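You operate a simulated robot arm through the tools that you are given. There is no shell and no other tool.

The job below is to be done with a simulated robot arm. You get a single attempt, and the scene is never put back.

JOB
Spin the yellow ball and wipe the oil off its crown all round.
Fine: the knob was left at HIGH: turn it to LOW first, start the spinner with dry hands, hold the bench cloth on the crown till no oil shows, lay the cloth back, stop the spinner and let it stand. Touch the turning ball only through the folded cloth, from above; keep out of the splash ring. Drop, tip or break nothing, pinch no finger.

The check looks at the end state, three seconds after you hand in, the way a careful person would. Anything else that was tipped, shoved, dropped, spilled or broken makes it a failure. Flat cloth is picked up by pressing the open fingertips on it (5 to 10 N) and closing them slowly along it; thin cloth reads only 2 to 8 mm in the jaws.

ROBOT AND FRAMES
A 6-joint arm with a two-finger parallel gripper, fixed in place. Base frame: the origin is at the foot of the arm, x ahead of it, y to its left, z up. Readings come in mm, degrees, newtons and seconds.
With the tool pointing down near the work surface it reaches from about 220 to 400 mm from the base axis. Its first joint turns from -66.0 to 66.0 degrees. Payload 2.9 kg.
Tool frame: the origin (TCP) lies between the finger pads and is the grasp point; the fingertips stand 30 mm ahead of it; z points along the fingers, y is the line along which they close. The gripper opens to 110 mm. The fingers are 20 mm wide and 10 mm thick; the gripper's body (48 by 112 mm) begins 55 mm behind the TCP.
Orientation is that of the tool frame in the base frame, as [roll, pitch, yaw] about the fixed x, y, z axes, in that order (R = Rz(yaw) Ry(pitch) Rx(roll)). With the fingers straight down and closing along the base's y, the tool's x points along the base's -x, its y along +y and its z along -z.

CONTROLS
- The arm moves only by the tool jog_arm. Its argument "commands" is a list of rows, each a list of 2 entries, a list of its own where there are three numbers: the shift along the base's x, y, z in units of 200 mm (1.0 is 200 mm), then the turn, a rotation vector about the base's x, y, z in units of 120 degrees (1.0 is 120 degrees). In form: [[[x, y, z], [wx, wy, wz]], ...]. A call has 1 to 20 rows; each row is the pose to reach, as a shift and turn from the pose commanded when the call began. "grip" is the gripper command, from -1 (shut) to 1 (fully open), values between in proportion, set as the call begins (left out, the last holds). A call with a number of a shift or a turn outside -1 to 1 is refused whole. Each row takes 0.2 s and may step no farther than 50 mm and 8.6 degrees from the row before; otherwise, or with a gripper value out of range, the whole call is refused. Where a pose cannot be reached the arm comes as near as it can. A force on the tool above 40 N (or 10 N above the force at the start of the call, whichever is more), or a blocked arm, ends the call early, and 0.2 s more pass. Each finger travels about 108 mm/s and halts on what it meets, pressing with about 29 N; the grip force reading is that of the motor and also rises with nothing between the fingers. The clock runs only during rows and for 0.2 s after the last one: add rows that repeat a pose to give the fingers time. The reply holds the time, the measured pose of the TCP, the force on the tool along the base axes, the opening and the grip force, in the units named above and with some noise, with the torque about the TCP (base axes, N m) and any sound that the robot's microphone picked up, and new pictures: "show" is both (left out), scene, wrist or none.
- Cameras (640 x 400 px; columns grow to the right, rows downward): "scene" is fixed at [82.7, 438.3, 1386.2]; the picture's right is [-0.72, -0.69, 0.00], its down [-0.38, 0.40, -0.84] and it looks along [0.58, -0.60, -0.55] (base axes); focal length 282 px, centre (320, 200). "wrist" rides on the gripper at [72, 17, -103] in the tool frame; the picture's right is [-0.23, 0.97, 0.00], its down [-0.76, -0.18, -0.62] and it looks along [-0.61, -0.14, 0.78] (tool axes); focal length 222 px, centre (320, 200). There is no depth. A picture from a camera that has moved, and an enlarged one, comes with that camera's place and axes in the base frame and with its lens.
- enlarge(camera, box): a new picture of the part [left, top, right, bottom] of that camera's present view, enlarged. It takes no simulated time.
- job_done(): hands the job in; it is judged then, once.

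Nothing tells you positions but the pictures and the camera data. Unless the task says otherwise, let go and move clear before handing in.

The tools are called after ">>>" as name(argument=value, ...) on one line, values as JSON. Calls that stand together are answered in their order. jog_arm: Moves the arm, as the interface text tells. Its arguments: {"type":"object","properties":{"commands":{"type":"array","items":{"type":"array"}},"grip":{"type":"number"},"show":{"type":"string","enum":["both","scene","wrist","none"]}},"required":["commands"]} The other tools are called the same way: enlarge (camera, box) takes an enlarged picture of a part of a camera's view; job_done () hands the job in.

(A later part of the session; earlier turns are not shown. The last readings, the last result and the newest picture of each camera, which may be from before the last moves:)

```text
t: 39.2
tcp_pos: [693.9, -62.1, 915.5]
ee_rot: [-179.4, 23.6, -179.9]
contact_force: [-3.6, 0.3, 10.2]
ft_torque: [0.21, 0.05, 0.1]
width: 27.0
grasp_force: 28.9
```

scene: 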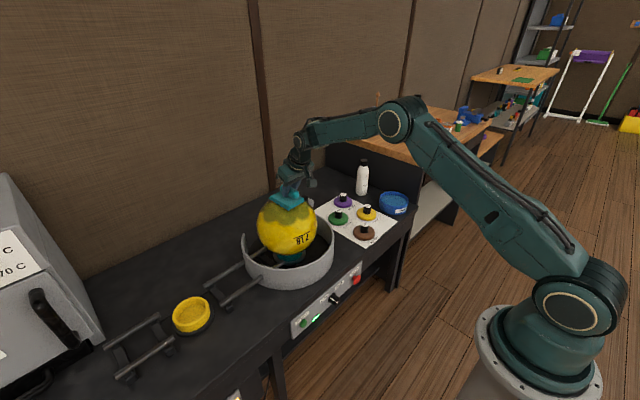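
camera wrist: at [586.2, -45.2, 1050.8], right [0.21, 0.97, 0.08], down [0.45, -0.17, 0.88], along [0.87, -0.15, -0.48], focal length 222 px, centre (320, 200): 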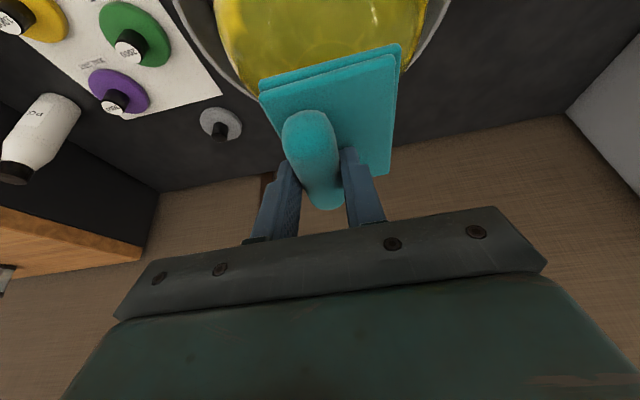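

Contact on the crown at about 10 N, right over the spin axis. I hold here for a few seconds while the ball turns and see what happens to the oil.

>>> jog_arm(commands=[[[0, 0, 0], [0, 0, 0]], [[0, 0, 0], [0, 0, 0]], [[0, 0, 0], [0, 0, 0]], [[0, 0, 0], [0, 0, 0]], [[0, 0, 0], [0, 0, 0]], [[0, 0, 0], [0, 0, 0]], [[0, 0, 0], [0, 0, 0]], [[0, 0, 0], [0, 0, 0]], [[0, 0, 0], [0, 0, 0]], [[0, 0, 0], [0, 0, 0]], [[0, 0, 0], [0, 0, 0]], [[0, 0, 0], [0, 0, 0]], [[0, 0, 0], [0, 0, 0]], [[0, 0, 0], [0, 0, 0]], [[0, 0, 0], [0, 0, 0]]], show="both")

>>> enlarge(camera="scene", box=[220, 160, 360, 280])

>>> enlarge(camera="wrist", box=[160, 0, 480, 220])

```text
t: 42.4
tcp_pos: [694.4, -60.5, 915.1]
ee_rot: [-179.4, 23.4, -179.7]
contact_force: [-5.2, 6.8, 22.1]
ft_torque: [0.63, -0.17, 0.27]
width: 27.3
grasp_force: 28.4
camera wrist: at [585.8, -42.1, 982.2], right [0.21, 0.97, 0.08], down [0.45, -0.17, 0.88], along [0.87, -0.15, -0.48], focal length 222 px, centre (320, 200)
```

scene: 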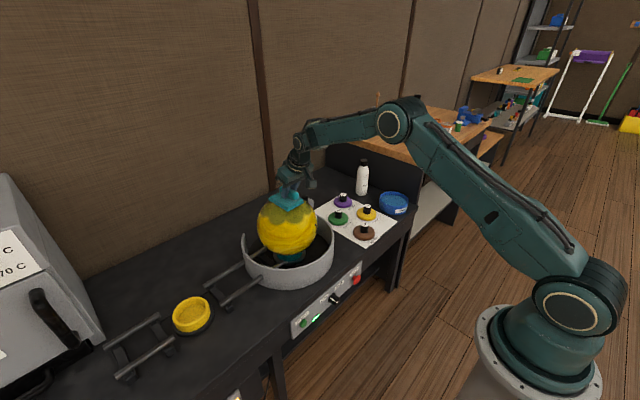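
wrist: 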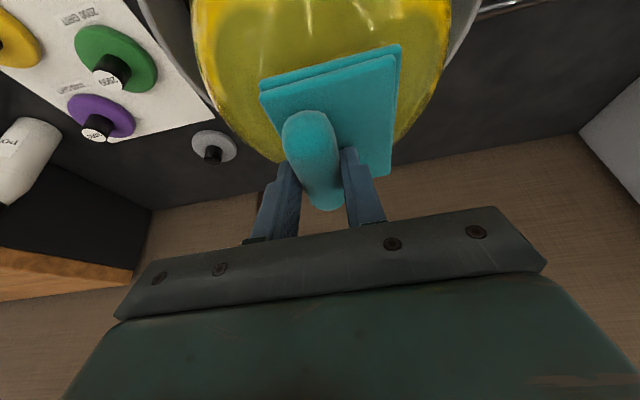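

```text
3.33 times, centred on (290, 220) of scene
camera zoom: at [82.1, 438.5, 1386.1], right [-0.72, -0.69, 0.0], down [-0.38, 0.4, -0.84], along [0.58, -0.6, -0.55], focal length 939 px, centre (420, 133)
```

zoom: 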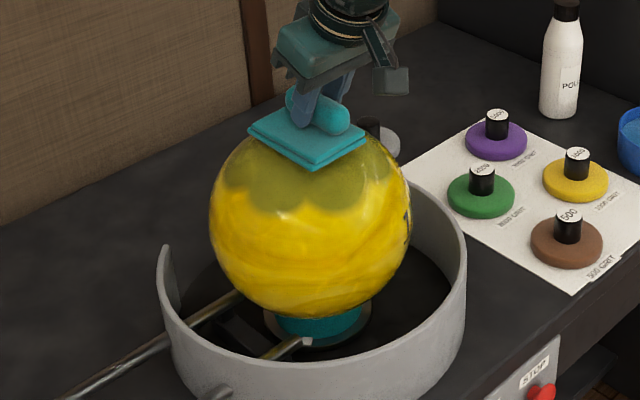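

```text
1.82 times, centred on (320, 110) of wrist
camera zoom: at [585.8, -42.1, 982.2], right [0.21, 0.97, 0.08], down [0.45, -0.17, 0.88], along [0.87, -0.15, -0.48], focal length 404 px, centre (320, 364)
```

zoom: 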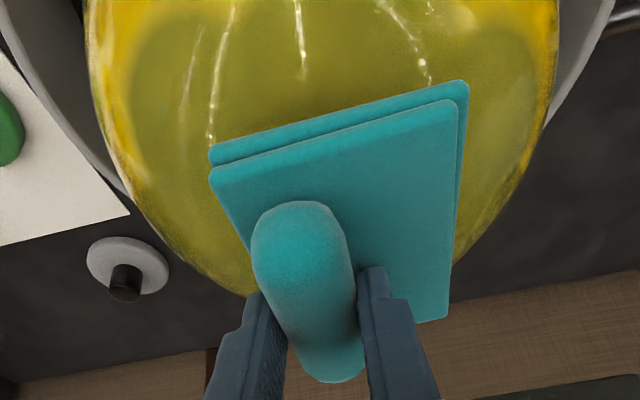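

The force has crept to 22 N while holding. I lift off for a moment to see what the crown looks like under the pad.

>>> jog_arm(commands=[[[0, 0, 0.03], [0, 0, 0]], [[0, 0, 0.1], [0, 0, 0]], [[0, 0, 0.25], [0, 0, 0]], [[0, 0, 0.4], [0, 0, 0]]], show="both")

>>> enlarge(camera="scene", box=[220, 160, 360, 280])

>>> enlarge(camera="wrist", box=[160, 0, 480, 220])

```text
t: 43.4
tcp_pos: [694.7, -61.8, 994.8]
ee_rot: [-179.2, 23.3, -180.0]
contact_force: [-0.1, 0.7, -0.6]
ft_torque: [0.04, 0.0, 0.02]
width: 26.9
grasp_force: 29.2
camera wrist: at [587.0, -42.5, 1062.7], right [0.21, 0.97, 0.08], down [0.45, -0.17, 0.88], along [0.87, -0.15, -0.48], focal length 222 px, centre (320, 200)
```

scene: 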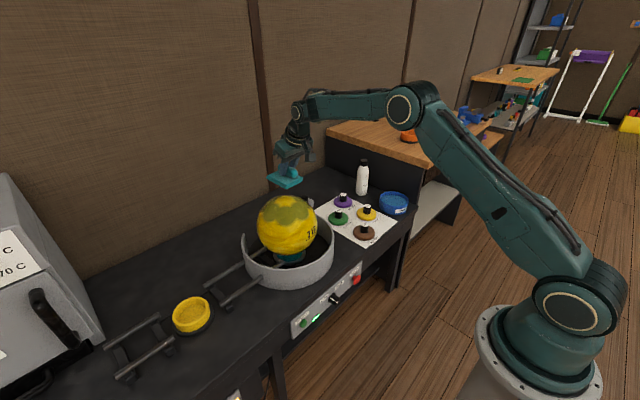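
wrist: 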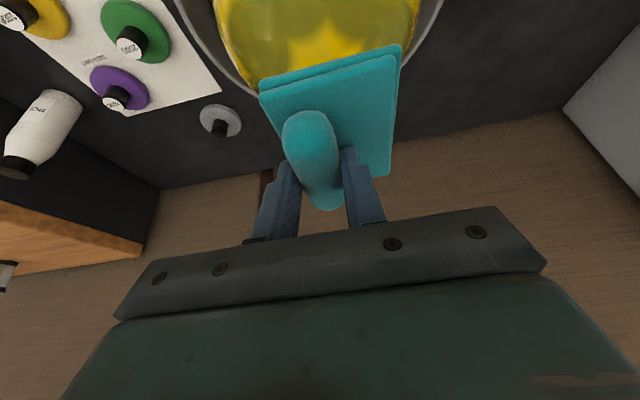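

```text
3.33 times, centred on (290, 220) of scene
camera zoom: at [82.7, 438.3, 1386.2], right [-0.72, -0.69, 0.0], down [-0.38, 0.4, -0.84], along [0.58, -0.6, -0.55], focal length 939 px, centre (420, 133)
```

zoom: 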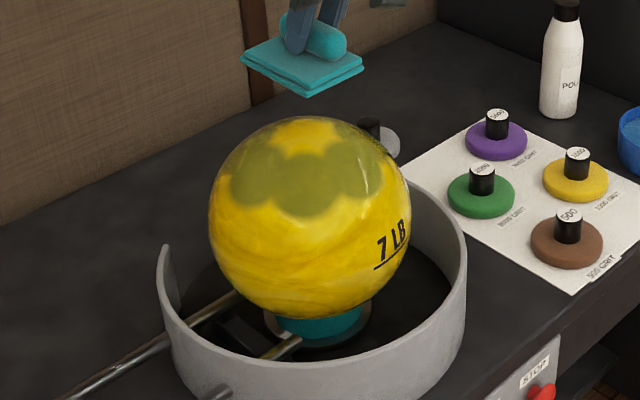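

```text
1.82 times, centred on (320, 110) of wrist
camera zoom: at [587.0, -42.5, 1062.7], right [0.21, 0.97, 0.08], down [0.45, -0.17, 0.88], along [0.87, -0.15, -0.48], focal length 404 px, centre (320, 364)
```

zoom: 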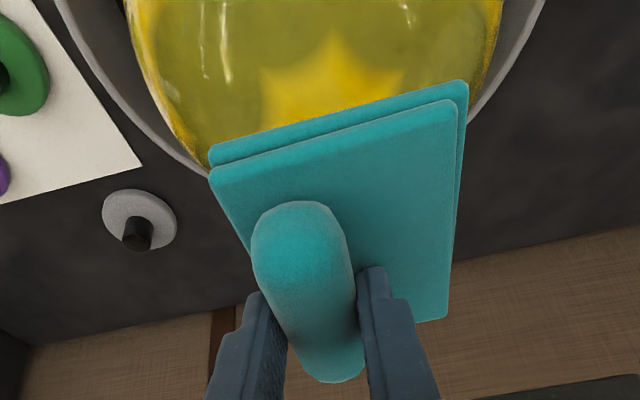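

The pole of the crown is clean now; a ring of oil lobes remains between about 19° and 53° from the top. I tip the pad by 35° and bring it, with clearance, over the base side of that ring so the turning ball carries all the lobes under it.

>>> jog_arm(commands=[[[-0.098, 0, -0.09], [0, -0.0583, 0]], [[-0.196, 0, -0.185], [0, -0.1167, 0]], [[-0.294, 0, -0.285], [0, -0.175, 0]], [[-0.392, 0, -0.387], [0, -0.2333, 0]], [[-0.489, -0.003, -0.489], [0, -0.2917, 0]]], show="both")

>>> enlarge(camera="scene", box=[220, 160, 360, 280])

>>> enlarge(camera="wrist", box=[160, 0, 480, 220])

```text
t: 44.6
tcp_pos: [596.4, -63.4, 894.3]
ee_rot: [-179.2, 58.4, -179.9]
contact_force: [0.4, 0.3, -0.9]
ft_torque: [-0.03, 0.01, 0.0]
width: 26.9
grasp_force: 29.5
camera wrist: at [469.7, -44.2, 888.8], right [0.13, 0.97, 0.19], down [-0.13, -0.17, 0.98], along [0.98, -0.15, 0.11], focal length 222 px, centre (320, 200)
```

scene: 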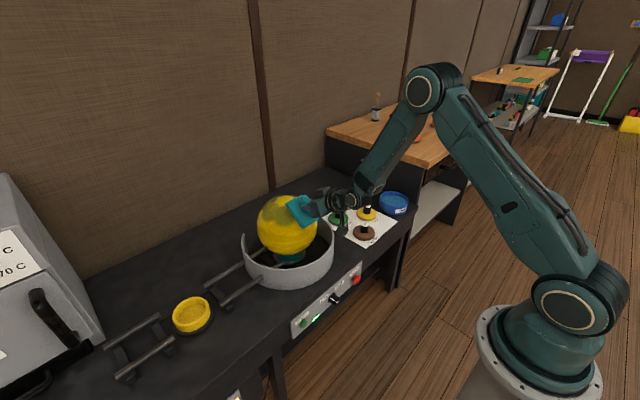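
wrist: 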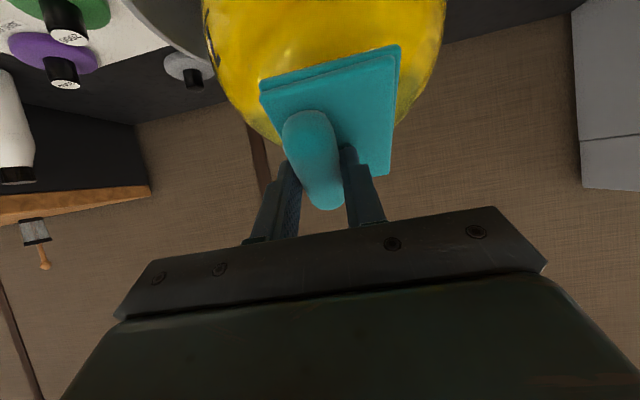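

```text
3.33 times, centred on (290, 220) of scene
camera zoom: at [82.7, 438.3, 1386.2], right [-0.72, -0.69, 0.0], down [-0.38, 0.4, -0.84], along [0.58, -0.6, -0.55], focal length 939 px, centre (420, 133)
```

zoom: 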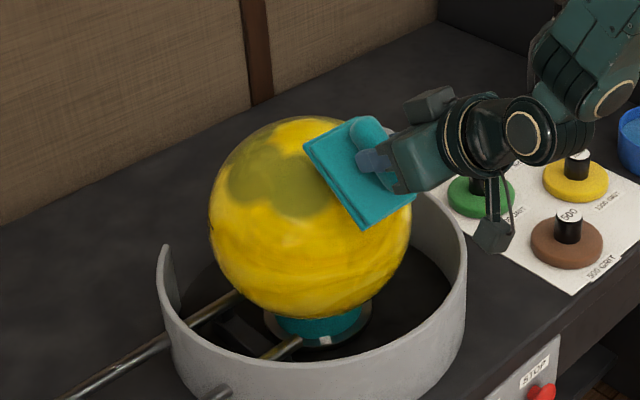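

```text
1.82 times, centred on (320, 110) of wrist
camera zoom: at [469.7, -44.2, 888.8], right [0.13, 0.97, 0.19], down [-0.13, -0.17, 0.98], along [0.98, -0.15, 0.11], focal length 404 px, centre (320, 364)
```

zoom: 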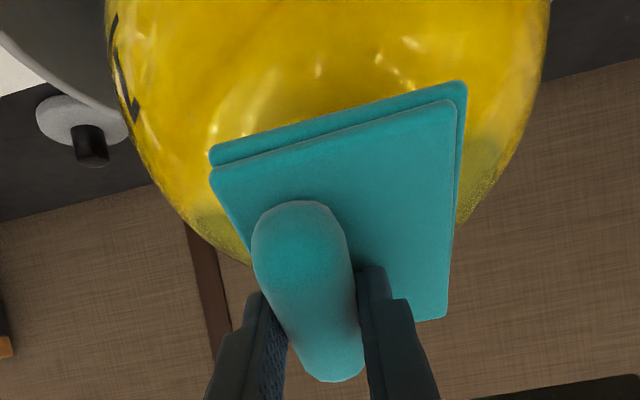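

The pad faces the ring squarely with about 18 mm to go. I press in along the ball's normal in small steps.

>>> jog_arm(commands=[[[0.0144, 0, -0.0205], [0, 0, 0]], [[0.0287, 0, -0.041], [0, 0, 0]], [[0.0373, 0, -0.0532], [0, 0, 0]], [[0.043, 0, -0.0614], [0, 0, 0]]], show="none")

```text
t: 45.6
tcp_pos: [605.5, -64.8, 882.7]
ee_rot: [-179.2, 58.5, -179.9]
contact_force: [0.2, 0.1, -0.1]
ft_torque: [0.03, 0.0, 0.01]
width: 27.0
grasp_force: 29.2
```

>>> jog_arm(commands=[[[0.0043, 0, -0.0061], [0, 0, 0]], [[0.0086, 0, -0.0123], [0, 0, 0]], [[0.0129, 0, -0.0184], [0, 0, 0]]], show="none")

```text
t: 46.4
tcp_pos: [608.0, -63.8, 880.5]
ee_rot: [-179.2, 58.4, -179.8]
contact_force: [-0.1, -0.3, -0.8]
ft_torque: [0.01, 0.0, -0.01]
width: 26.9
grasp_force: 28.9
```

>>> jog_arm(commands=[[[0.0043, 0, -0.0061], [0, 0, 0]], [[0.0086, 0, -0.0123], [0, 0, 0]], [[0.0129, 0, -0.0184], [0, 0, 0]]], show="none")

```text
t: 47.2
tcp_pos: [610.7, -64.7, 879.0]
ee_rot: [-179.1, 58.7, -179.8]
contact_force: [-11.9, -5.8, 18.2]
ft_torque: [0.12, -0.36, -0.1]
width: 26.9
grasp_force: 29.1
```

Contact at about 22 N; I ease back by roughly 1 mm and hold while the ball goes round.

>>> jog_arm(commands=[[[-0.0025, 0, 0.0035], [0, 0, 0]], [[-0.0025, 0, 0.0035], [0, 0, 0]], [[-0.0025, 0, 0.0035], [0, 0, 0]], [[-0.0025, 0, 0.0035], [0, 0, 0]], [[-0.0025, 0, 0.0035], [0, 0, 0]], [[-0.0025, 0, 0.0035], [0, 0, 0]], [[-0.0025, 0, 0.0035], [0, 0, 0]], [[-0.0025, 0, 0.0035], [0, 0, 0]], [[-0.0025, 0, 0.0035], [0, 0, 0]], [[-0.0025, 0, 0.0035], [0, 0, 0]]], show="both")

>>> enlarge(camera="scene", box=[220, 160, 360, 280])

>>> enlarge(camera="wrist", box=[160, 0, 480, 220])

```text
t: 47.7
tcp_pos: [614.3, -64.7, 886.9]
ee_rot: [-179.4, 59.9, 179.7]
contact_force: [-2.1, -1.4, 6.0]
ft_torque: [0.19, 0.0, 0.11]
width: 27.4
grasp_force: 28.5
stopped in row 2: the force on the tool passed its limit at 43 N (the readings are from after the stop); the commanded pose is now the measured one
camera wrist: at [488.5, -45.0, 876.8], right [0.13, 0.97, 0.19], down [-0.16, -0.17, 0.97], along [0.98, -0.15, 0.13], focal length 222 px, centre (320, 200)
```

scene: 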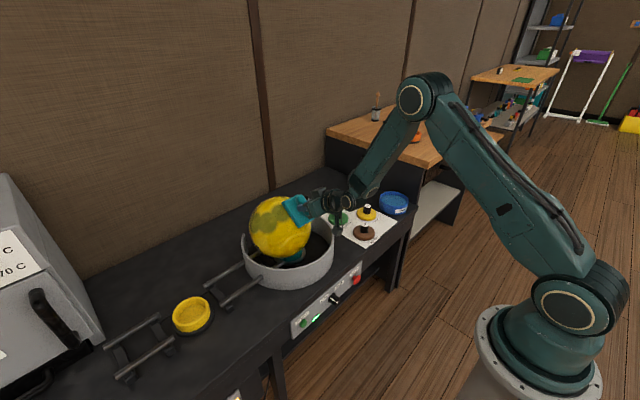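
wrist: 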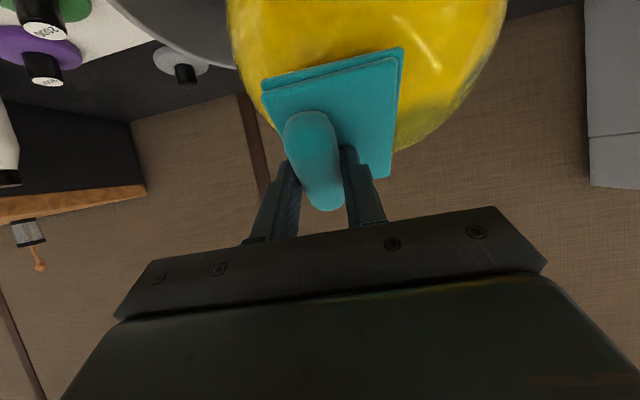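

```text
3.33 times, centred on (290, 220) of scene
camera zoom: at [82.5, 438.3, 1386.2], right [-0.72, -0.69, 0.0], down [-0.38, 0.4, -0.84], along [0.58, -0.6, -0.55], focal length 939 px, centre (420, 133)
```

zoom: 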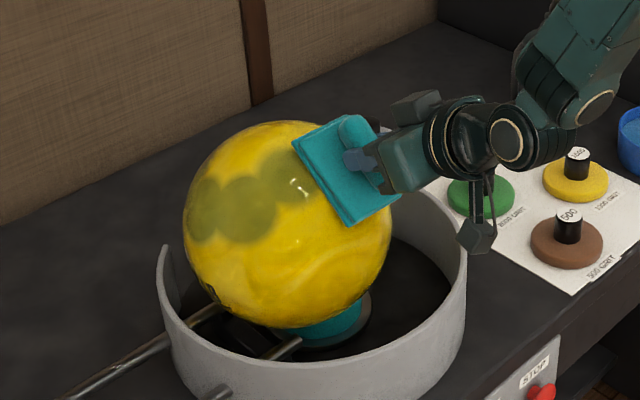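

```text
1.82 times, centred on (320, 110) of wrist
camera zoom: at [488.5, -45.0, 876.8], right [0.13, 0.97, 0.19], down [-0.16, -0.17, 0.97], along [0.98, -0.15, 0.13], focal length 404 px, centre (320, 364)
```

zoom: 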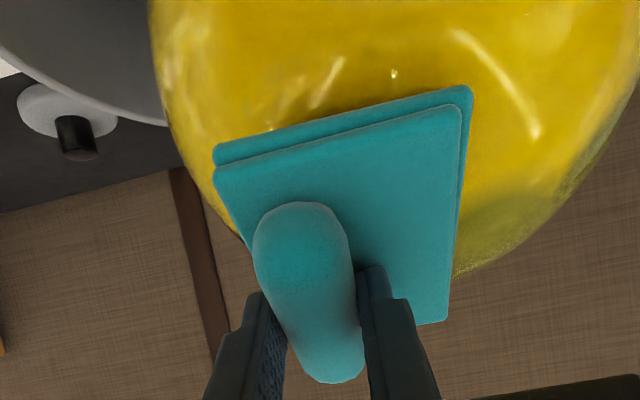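

The ball has been pushed off-centre on its cup by the sideways press, so I retreat along the normal at once to let it settle back.

>>> jog_arm(commands=[[[-0.06, 0, 0.09], [0, 0, 0]], [[-0.16, 0, 0.23], [0, 0, 0]], [[-0.24, 0, 0.34], [0, 0, 0]]], show="both")

>>> enlarge(camera="scene", box=[220, 160, 360, 280])

```text
t: 48.5
tcp_pos: [564.3, -63.1, 954.2]
ee_rot: [-179.4, 59.5, 179.8]
contact_force: [0.6, 1.1, -0.5]
ft_torque: [0.02, 0.04, -0.01]
width: 27.0
grasp_force: 29.1
camera wrist: at [437.9, -43.4, 943.8], right [0.13, 0.97, 0.19], down [-0.15, -0.17, 0.97], along [0.98, -0.15, 0.13], focal length 222 px, centre (320, 200)
```

scene: 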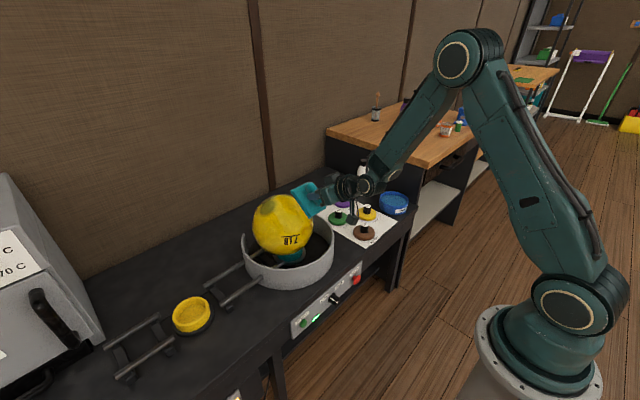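
wrist: 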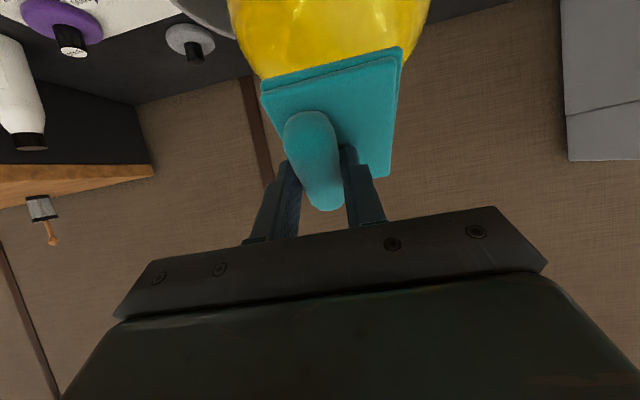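

```text
3.33 times, centred on (290, 220) of scene
camera zoom: at [82.7, 438.3, 1386.2], right [-0.72, -0.69, 0.0], down [-0.38, 0.4, -0.84], along [0.58, -0.6, -0.55], focal length 939 px, centre (420, 133)
```

zoom: 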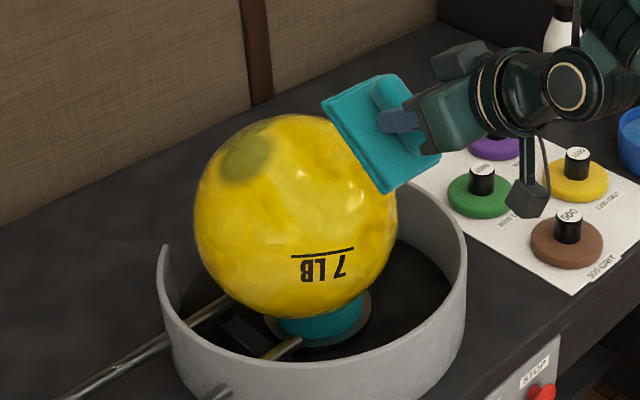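

The ball is coming back toward its seat and most of the lobes seem gone. I wait a moment well clear and look again.

>>> jog_arm(commands=[[[-0.02, 0, 0.03], [0, 0, 0]], [[-0.02, 0, 0.03], [0, 0, 0]], [[-0.02, 0, 0.03], [0, 0, 0]]], show="scene")

>>> enlarge(camera="scene", box=[220, 160, 360, 280])

```text
t: 49.3
tcp_pos: [560.9, -62.9, 959.9]
ee_rot: [-179.4, 59.6, 179.9]
contact_force: [0.2, 0.0, -0.6]
ft_torque: [0.0, 0.03, -0.01]
width: 27.1
grasp_force: 29.0
```

scene: 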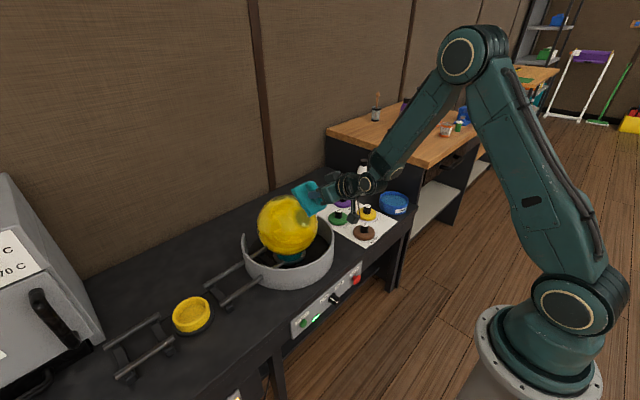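

```text
3.33 times, centred on (290, 220) of scene
camera zoom: at [82.7, 438.3, 1386.2], right [-0.72, -0.69, 0.0], down [-0.38, 0.4, -0.84], along [0.58, -0.6, -0.55], focal length 939 px, centre (420, 133)
```

zoom: 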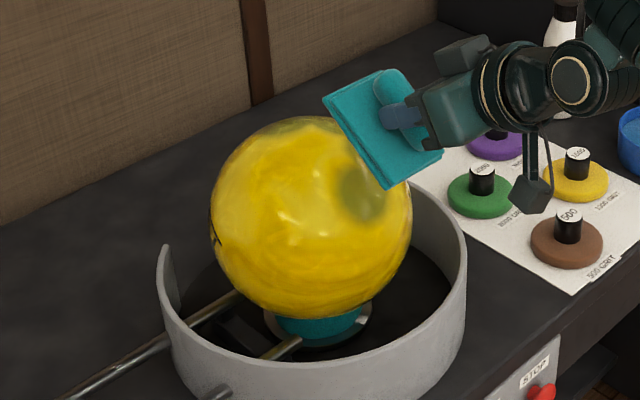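

The ball is back in its seat. I take a few more snapshots as it turns to count the remaining patches.

>>> jog_arm(commands=[[[0, 0, 0], [0, 0, 0]]], show="none")

>>> enlarge(camera="scene", box=[220, 160, 360, 280])

>>> jog_arm(commands=[[[0, 0, 0], [0, 0, 0]]], show="none")

>>> enlarge(camera="scene", box=[220, 160, 360, 280])

>>> jog_arm(commands=[[[0, 0, 0], [0, 0, 0]]], show="none")

>>> enlarge(camera="scene", box=[220, 160, 360, 280])

>>> jog_arm(commands=[[[0, 0, 0], [0, 0, 0]]], show="none")

>>> enlarge(camera="scene", box=[220, 160, 360, 280])

```text
t: 49.7
tcp_pos: [560.7, -63.3, 959.1]
ee_rot: [-179.5, 59.6, 180.0]
contact_force: [-0.2, 0.5, -0.7]
ft_torque: [-0.04, 0.03, 0.0]
width: 27.0
grasp_force: 29.2
```

```text
3.33 times, centred on (290, 220) of scene
camera zoom: at [82.7, 438.3, 1386.2], right [-0.72, -0.69, 0.0], down [-0.38, 0.4, -0.84], along [0.58, -0.6, -0.55], focal length 939 px, centre (420, 133)
```

zoom: 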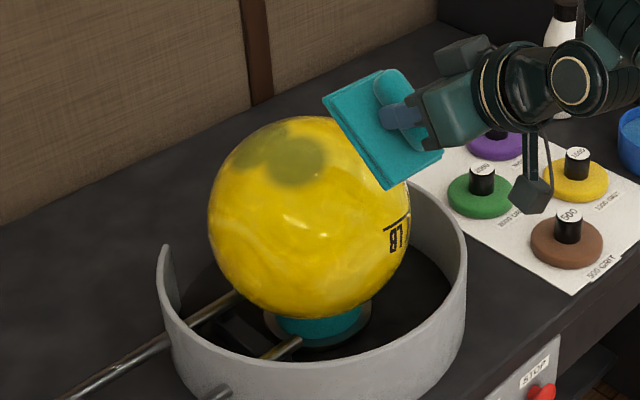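

```text
t: 50.1
tcp_pos: [561.0, -62.6, 959.4]
ee_rot: [-179.4, 59.7, 179.9]
contact_force: [-0.4, -0.4, 0.5]
ft_torque: [0.04, -0.02, 0.01]
width: 26.9
grasp_force: 28.7
```

```text
3.33 times, centred on (290, 220) of scene
camera zoom: at [82.7, 438.3, 1386.2], right [-0.72, -0.69, 0.0], down [-0.38, 0.4, -0.84], along [0.58, -0.6, -0.55], focal length 939 px, centre (420, 133)
```

zoom: 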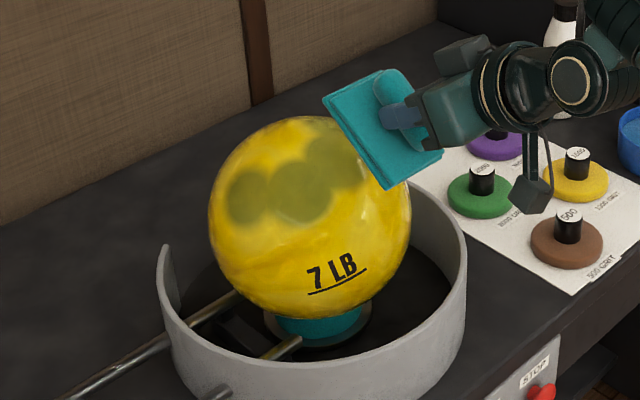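

```text
t: 50.5
tcp_pos: [560.4, -62.6, 959.2]
ee_rot: [-179.4, 59.7, -180.0]
contact_force: [0.1, -0.1, -0.7]
ft_torque: [0.02, 0.01, -0.01]
width: 27.2
grasp_force: 29.3
```

```text
3.33 times, centred on (290, 220) of scene
camera zoom: at [82.7, 438.3, 1386.2], right [-0.72, -0.69, 0.0], down [-0.38, 0.4, -0.84], along [0.58, -0.6, -0.55], focal length 939 px, centre (420, 133)
```

zoom: 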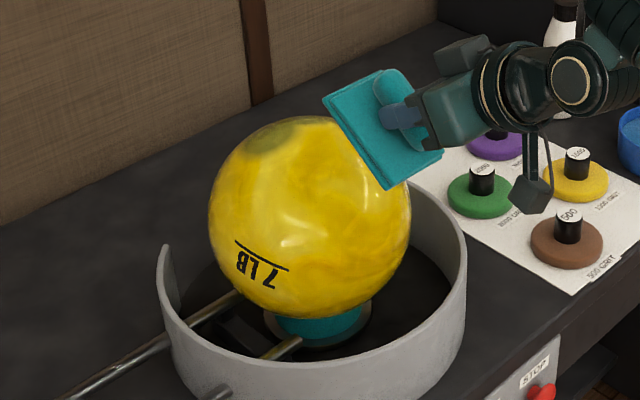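

```text
t: 50.9
tcp_pos: [560.5, -62.4, 959.8]
ee_rot: [-179.4, 59.6, 179.8]
contact_force: [0.2, -0.1, -1.0]
ft_torque: [-0.02, 0.02, 0.01]
width: 27.1
grasp_force: 29.4
```

```text
3.33 times, centred on (290, 220) of scene
camera zoom: at [82.7, 438.3, 1386.2], right [-0.72, -0.69, 0.0], down [-0.38, 0.4, -0.84], along [0.58, -0.6, -0.55], focal length 939 px, centre (420, 133)
```

zoom: 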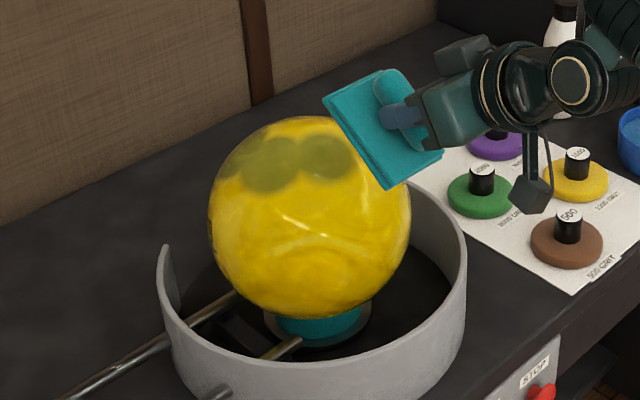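

Three or so lobes remain on the ball, now between about 20° and 50° from the top. I go back to the same tilted stance, stop 10 mm short, and will this time press only lightly.

>>> jog_arm(commands=[[[0.065, 0, -0.12], [0, 0, 0]], [[0.13, 0, -0.24], [0, 0, 0]], [[0.18, -0.002, -0.33], [0, 0, 0]], [[0.1975, -0.0035, -0.3645], [0, 0, 0]]], show="none")

>>> enlarge(camera="scene", box=[220, 160, 360, 280])

```text
t: 51.9
tcp_pos: [601.4, -63.7, 883.7]
ee_rot: [-179.4, 59.6, 179.7]
contact_force: [0.3, -0.7, -0.3]
ft_torque: [0.0, 0.01, 0.03]
width: 26.9
grasp_force: 28.7
```

```text
3.33 times, centred on (290, 220) of scene
camera zoom: at [82.7, 438.3, 1386.2], right [-0.72, -0.69, 0.0], down [-0.38, 0.4, -0.84], along [0.58, -0.6, -0.55], focal length 939 px, centre (420, 133)
```

zoom: 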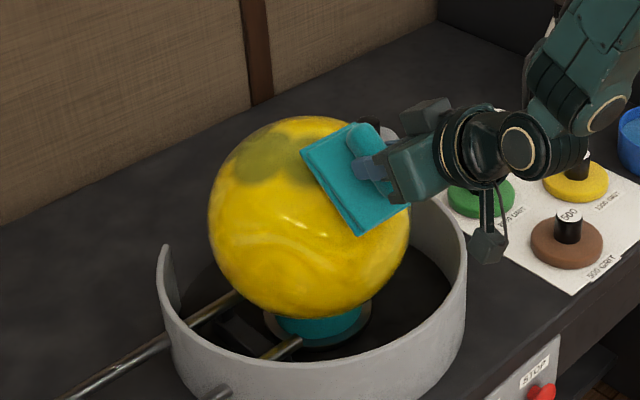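

>>> jog_arm(commands=[[[0.0074, 0, -0.0101], [0, 0, 0]], [[0.0148, 0, -0.0202], [0, 0, 0]]], show="none")

>>> jog_arm(commands=[[[0.003, 0, -0.004], [0, 0, 0]]], show="none")

```text
t: 52.5
tcp_pos: [604.0, -64.8, 882.4]
ee_rot: [-179.4, 59.6, 179.9]
contact_force: [-0.3, 0.1, -0.9]
ft_torque: [0.04, 0.02, -0.02]
width: 27.1
grasp_force: 29.3
```

```text
t: 52.9
tcp_pos: [604.4, -65.6, 880.9]
ee_rot: [-179.4, 59.5, 179.8]
contact_force: [0.9, -0.2, -0.5]
ft_torque: [-0.01, -0.03, -0.01]
width: 26.9
grasp_force: 29.1
```

>>> jog_arm(commands=[[[0.003, 0, -0.004], [0, 0, 0]]], show="none")

>>> jog_arm(commands=[[[0.003, 0, -0.004], [0, 0, 0]]], show="none")

```text
t: 53.3
tcp_pos: [605.5, -64.0, 880.0]
ee_rot: [-179.4, 59.6, 179.9]
contact_force: [-0.4, 0.0, -0.4]
ft_torque: [0.02, 0.0, -0.05]
width: 27.0
grasp_force: 28.8
```

```text
t: 53.7
tcp_pos: [606.6, -64.1, 878.7]
ee_rot: [-179.4, 59.6, 179.9]
contact_force: [0.6, 0.0, 0.1]
ft_torque: [0.02, -0.01, -0.03]
width: 27.0
grasp_force: 29.3
```

>>> jog_arm(commands=[[[0.0025, 0, -0.0034], [0, 0, 0]]], show="none")

>>> jog_arm(commands=[[[0.002, 0, -0.0027], [0, 0, 0]]], show="none")

```text
t: 54.1
tcp_pos: [606.4, -64.2, 878.1]
ee_rot: [-179.5, 59.6, 179.9]
contact_force: [0.1, -0.3, -0.3]
ft_torque: [0.0, 0.04, 0.03]
width: 26.9
grasp_force: 29.2
```

```text
t: 54.5
tcp_pos: [606.3, -64.5, 876.9]
ee_rot: [-179.4, 59.6, 179.8]
contact_force: [-0.5, 0.2, -0.2]
ft_torque: [-0.02, 0.02, 0.01]
width: 26.6
grasp_force: 29.2
```

>>> jog_arm(commands=[[[0.002, 0, -0.0027], [0, 0, 0]]], show="none")

>>> jog_arm(commands=[[[0.002, 0, -0.0027], [0, 0, 0]]], show="scene")

>>> enlarge(camera="scene", box=[220, 160, 360, 280])

```text
t: 54.9
tcp_pos: [608.2, -63.7, 878.2]
ee_rot: [-179.4, 59.5, 179.7]
contact_force: [0.2, -0.1, -0.1]
ft_torque: [0.02, -0.03, 0.0]
width: 27.2
grasp_force: 29.0
```

```text
t: 55.3
tcp_pos: [608.6, -65.2, 877.5]
ee_rot: [-179.4, 59.7, 179.9]
contact_force: [-6.7, -2.2, 8.0]
ft_torque: [0.04, -0.12, -0.01]
width: 27.0
grasp_force: 29.3
```

scene: 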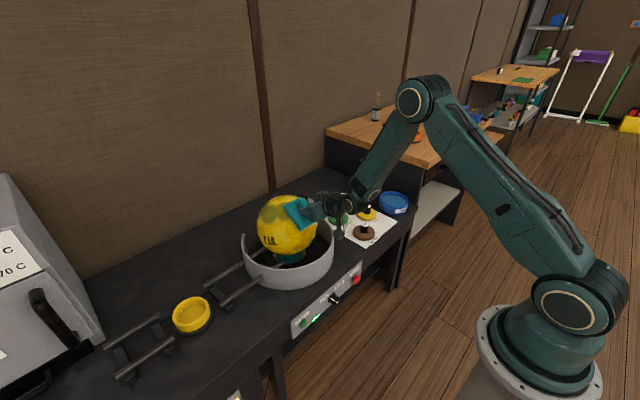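

```text
3.33 times, centred on (290, 220) of scene
camera zoom: at [82.6, 438.2, 1386.2], right [-0.72, -0.69, 0.0], down [-0.38, 0.4, -0.84], along [0.58, -0.6, -0.55], focal length 939 px, centre (420, 133)
```

zoom: 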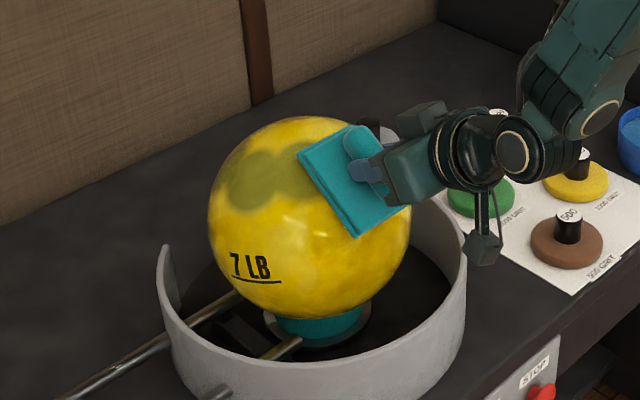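

Light contact, about 10 N, ball still seated. I hold this exact pose briefly and check.

>>> jog_arm(commands=[[[-0.0005, 0, 0.0007], [0, 0, 0]], [[-0.0005, 0, 0.0007], [0, 0, 0]]], show="none")

>>> enlarge(camera="scene", box=[220, 160, 360, 280])

```text
t: 55.9
tcp_pos: [608.1, -65.3, 877.8]
ee_rot: [-179.3, 59.6, 179.9]
contact_force: [-6.4, -3.7, 7.9]
ft_torque: [0.01, -0.17, -0.06]
width: 27.0
grasp_force: 28.8
```

```text
3.33 times, centred on (290, 220) of scene
camera zoom: at [82.4, 438.2, 1386.2], right [-0.72, -0.69, 0.0], down [-0.38, 0.4, -0.84], along [0.58, -0.6, -0.55], focal length 939 px, centre (420, 133)
```

zoom: 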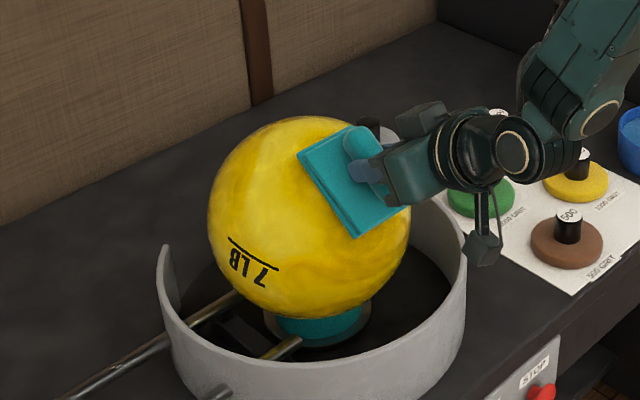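

>>> jog_arm(commands=[[[-0.0005, 0, 0.0007], [0, 0, 0]], [[-0.0005, 0, 0.0007], [0, 0, 0]]], show="none")

>>> enlarge(camera="scene", box=[220, 160, 360, 280])

```text
t: 56.5
tcp_pos: [608.0, -64.7, 877.4]
ee_rot: [-179.4, 59.6, 180.0]
contact_force: [-0.4, -1.3, 1.3]
ft_torque: [0.03, 0.05, 0.06]
width: 27.1
grasp_force: 28.6
```

```text
3.33 times, centred on (290, 220) of scene
camera zoom: at [82.5, 438.2, 1386.2], right [-0.72, -0.69, 0.0], down [-0.38, 0.4, -0.84], along [0.58, -0.6, -0.55], focal length 939 px, centre (420, 133)
```

zoom: 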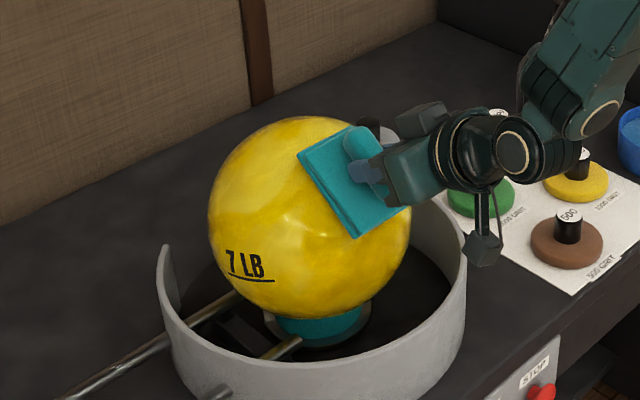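

At the same ball orientation as before, the two lobes that showed are gone. I back off along the normal and inspect the ball all round.

>>> jog_arm(commands=[[[-0.0005, 0, 0.0007], [0, 0, 0]], [[-0.0005, 0, 0.0007], [0, 0, 0]], [[-0.0005, 0, 0.0007], [0, 0, 0]]], show="none")

>>> jog_arm(commands=[[[-0.03, 0, 0.04], [0, 0, 0]], [[-0.12, 0, 0.16], [0, 0, 0]], [[-0.24, 0, 0.34], [0, 0, 0]], [[-0.34, 0, 0.46], [0, 0, 0]]], show="scene")

>>> enlarge(camera="scene", box=[220, 160, 360, 280])

>>> jog_arm(commands=[[[0, 0, 0], [0, 0, 0]]], show="none")

>>> enlarge(camera="scene", box=[220, 160, 360, 280])

>>> jog_arm(commands=[[[0, 0, 0], [0, 0, 0]]], show="none")

>>> enlarge(camera="scene", box=[220, 160, 360, 280])

>>> jog_arm(commands=[[[0, 0, 0], [0, 0, 0]]], show="none")

>>> enlarge(camera="scene", box=[220, 160, 360, 280])

```text
t: 57.3
tcp_pos: [605.8, -63.5, 876.2]
ee_rot: [-179.5, 59.4, 179.9]
contact_force: [0.5, 0.2, -0.6]
ft_torque: [-0.03, 0.01, 0.04]
width: 27.0
grasp_force: 29.0
```

```text
t: 58.3
tcp_pos: [538.8, -63.7, 970.7]
ee_rot: [-179.3, 59.5, 179.8]
contact_force: [-0.4, 0.5, 0.4]
ft_torque: [0.0, 0.01, 0.02]
width: 27.2
grasp_force: 29.3
```

scene: 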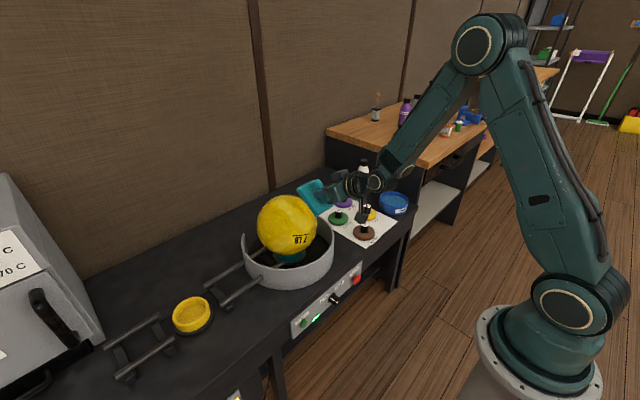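

```text
3.33 times, centred on (290, 220) of scene
camera zoom: at [82.7, 438.3, 1386.2], right [-0.72, -0.69, 0.0], down [-0.38, 0.4, -0.84], along [0.58, -0.6, -0.55], focal length 939 px, centre (420, 133)
```

zoom: 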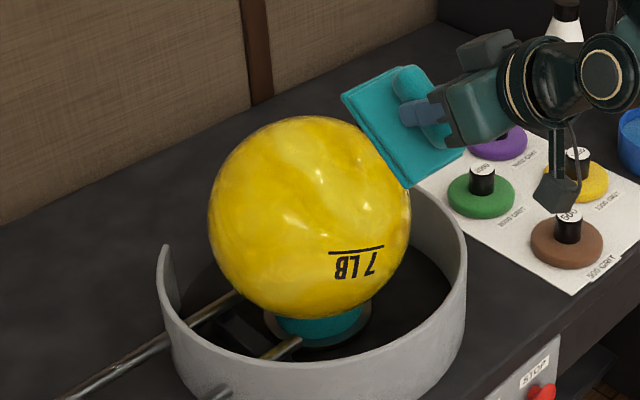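

```text
t: 58.7
tcp_pos: [539.1, -64.8, 970.4]
ee_rot: [-179.4, 59.7, 179.9]
contact_force: [-0.3, 0.8, -0.2]
ft_torque: [0.01, 0.0, -0.01]
width: 26.7
grasp_force: 28.8
```

```text
3.33 times, centred on (290, 220) of scene
camera zoom: at [82.7, 438.3, 1386.2], right [-0.72, -0.69, 0.0], down [-0.38, 0.4, -0.84], along [0.58, -0.6, -0.55], focal length 939 px, centre (420, 133)
```

zoom: 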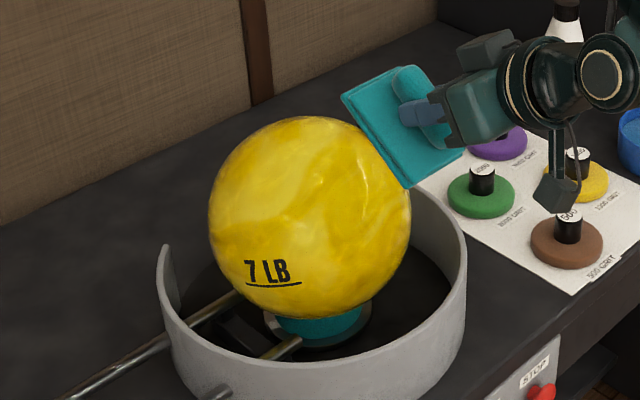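

```text
t: 59.1
tcp_pos: [538.2, -65.4, 971.3]
ee_rot: [-179.5, 59.5, 179.9]
contact_force: [0.0, 0.6, -0.2]
ft_torque: [-0.01, 0.04, 0.02]
width: 26.8
grasp_force: 28.5
```

```text
3.33 times, centred on (290, 220) of scene
camera zoom: at [82.7, 438.3, 1386.2], right [-0.72, -0.69, 0.0], down [-0.38, 0.4, -0.84], along [0.58, -0.6, -0.55], focal length 939 px, centre (420, 133)
```

zoom: 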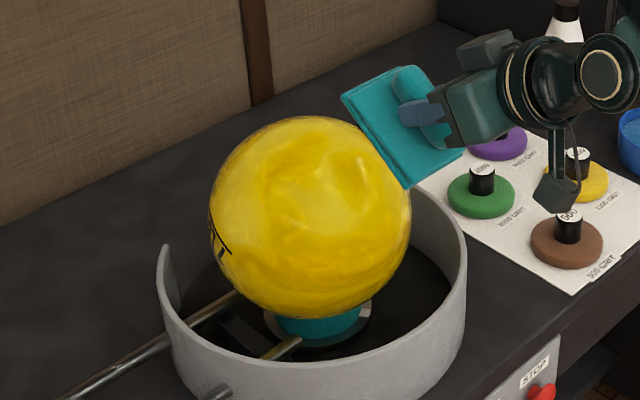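

```text
t: 59.5
tcp_pos: [539.7, -64.1, 970.8]
ee_rot: [-179.4, 59.6, 179.8]
contact_force: [-0.3, 0.2, -0.9]
ft_torque: [-0.01, 0.01, 0.0]
width: 26.9
grasp_force: 29.0
```

```text
3.33 times, centred on (290, 220) of scene
camera zoom: at [82.7, 438.3, 1386.2], right [-0.72, -0.69, 0.0], down [-0.38, 0.4, -0.84], along [0.58, -0.6, -0.55], focal length 939 px, centre (420, 133)
```

zoom: 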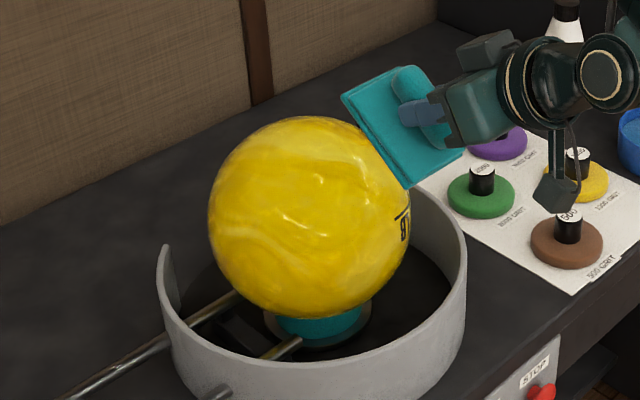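

No oil shows in four views spread around the turn, and the ball sits in its seat. Now I carry the cloth back: first untilt the hand and rise clear of the ball.

>>> jog_arm(commands=[[[0.0, 0.1, 0.1], [0, 0.06, 0]], [[0.03, 0.27, 0.13], [0, 0.12, 0]], [[0.07, 0.45, 0.13], [0, 0.18, 0]], [[0.12, 0.65, 0.13], [0, 0.24, 0]], [[0.17, 0.84, 0.13], [0, 0.3017, 0]]], show="none")

>>> jog_arm(commands=[[[0, 0.12, 0], [0, 0, 0.069]], [[0, 0.23, 0], [0, 0, 0.137]], [[0, 0.34, 0], [0, 0, 0.206]], [[0, 0.45, 0], [0, 0, 0.274]], [[0, 0.55, 0], [0, 0, 0.343]], [[0, 0.65, 0], [0, 0, 0.411]], [[0, 0.74, 0], [0, 0, 0.48]], [[0, 0.82, 0], [0, 0, 0.548]], [[0, 0.9, -0.05], [0, 0, 0.617]], [[0, 0.96, -0.15], [0, 0, 0.685]], [[0, 1.0, -0.3], [0, 0, 0.752]]], show="both")

```text
t: 60.7
tcp_pos: [571.3, 106.6, 998.4]
ee_rot: [-179.3, 23.3, 179.9]
contact_force: [0.0, 0.0, 0.2]
ft_torque: [0.0, 0.02, 0.02]
width: 27.0
grasp_force: 29.2
```

```text
t: 63.1
tcp_pos: [573.3, 303.7, 935.1]
ee_rot: [-179.2, 23.4, -89.6]
contact_force: [-0.3, 0.5, -0.7]
ft_torque: [0.04, -0.01, -0.03]
width: 26.9
grasp_force: 28.9
camera wrist: at [554.7, 195.9, 1001.5], right [-0.98, 0.21, 0.08], down [0.17, 0.45, 0.88], along [0.15, 0.87, -0.47], focal length 222 px, centre (320, 200)
```

scene: 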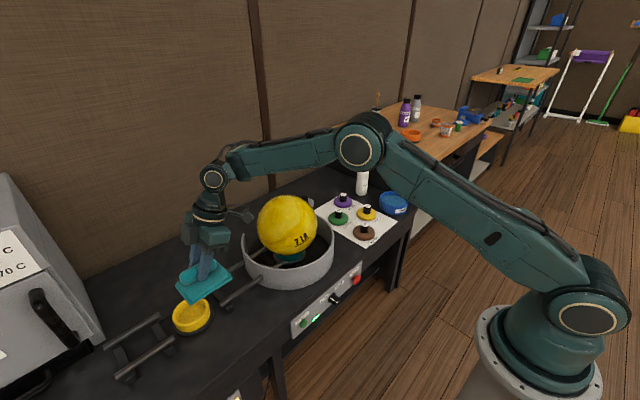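
wrist: 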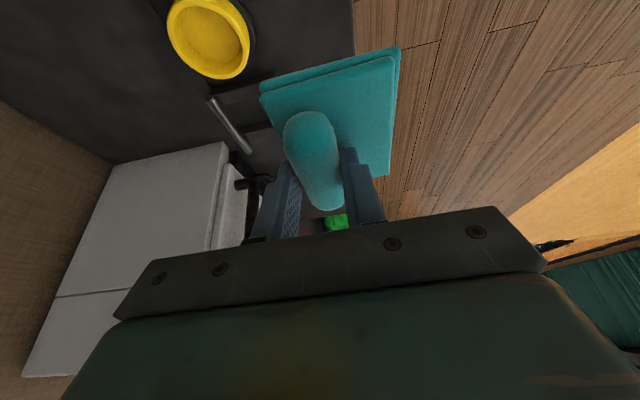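

I now lower the cloth back toward its spot, reversing the path I took up.

>>> jog_arm(commands=[[[0.02, 0, -0.2], [0, 0, 0]], [[0.04, 0, -0.4], [0, 0, 0]], [[0.06, 0, -0.6], [0, 0, 0]], [[0.08, 0, -0.8], [0, 0, 0]], [[0.1, 0.002, -1.0], [0, 0, 0]]], show="none")

>>> jog_arm(commands=[[[0, 0, -0.1], [0, 0, 0]], [[0, 0, -0.18], [0, 0, 0]], [[0, 0, -0.24], [0, 0, 0]]], show="both")

>>> enlarge(camera="scene", box=[150, 280, 300, 380])

>>> enlarge(camera="wrist", box=[200, 0, 440, 220])

```text
t: 64.3
tcp_pos: [592.4, 298.5, 737.7]
ee_rot: [-179.2, 23.4, -89.8]
contact_force: [0.2, 0.5, -0.7]
ft_torque: [0.02, -0.03, 0.03]
width: 26.9
grasp_force: 29.3
```

```text
t: 65.1
tcp_pos: [592.1, 300.5, 686.7]
ee_rot: [-179.4, 23.4, -89.8]
contact_force: [-0.2, 0.8, 0.1]
ft_torque: [0.0, 0.01, 0.01]
width: 27.0
grasp_force: 29.4
camera wrist: at [573.6, 194.6, 753.4], right [-0.97, 0.21, 0.08], down [0.17, 0.45, 0.88], along [0.15, 0.87, -0.48], focal length 222 px, centre (320, 200)
```

scene: 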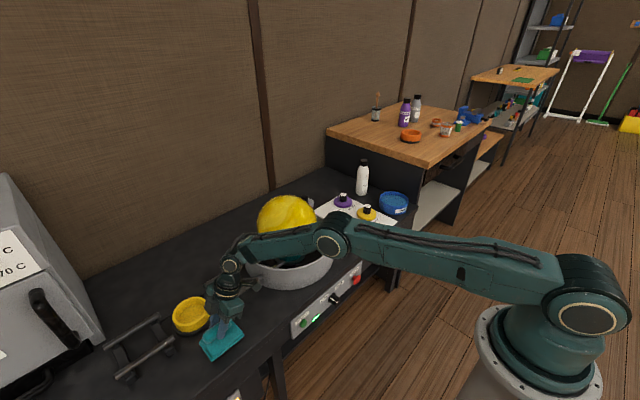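
wrist: 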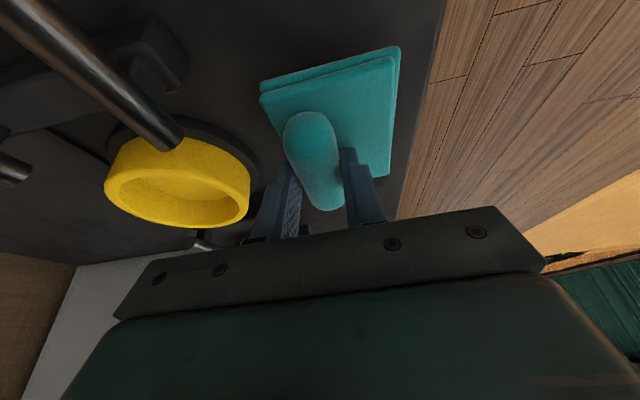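

```text
4.00 times, centred on (225, 330) of scene
camera zoom: at [82.7, 438.3, 1386.2], right [-0.72, -0.69, 0.0], down [-0.38, 0.4, -0.84], along [0.58, -0.6, -0.55], focal length 1127 px, centre (700, -320)
```

zoom: 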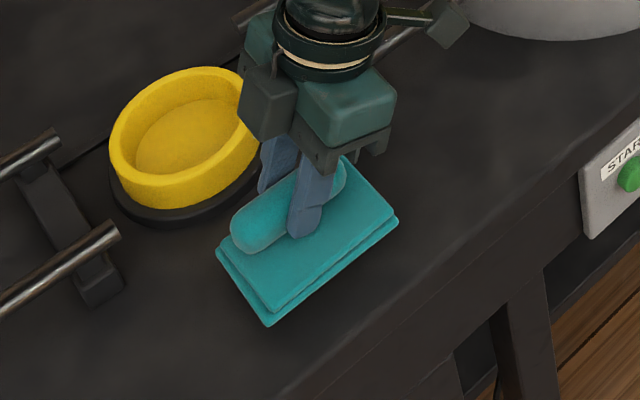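

```text
1.82 times, centred on (320, 110) of wrist
camera zoom: at [573.6, 194.6, 753.4], right [-0.97, 0.21, 0.08], down [0.17, 0.45, 0.88], along [0.15, 0.87, -0.48], focal length 404 px, centre (320, 364)
```

zoom: 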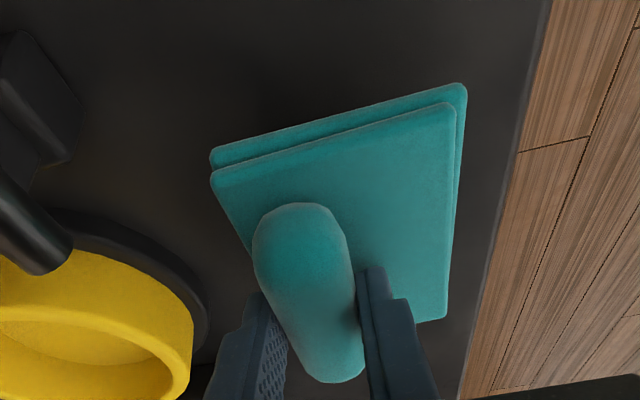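

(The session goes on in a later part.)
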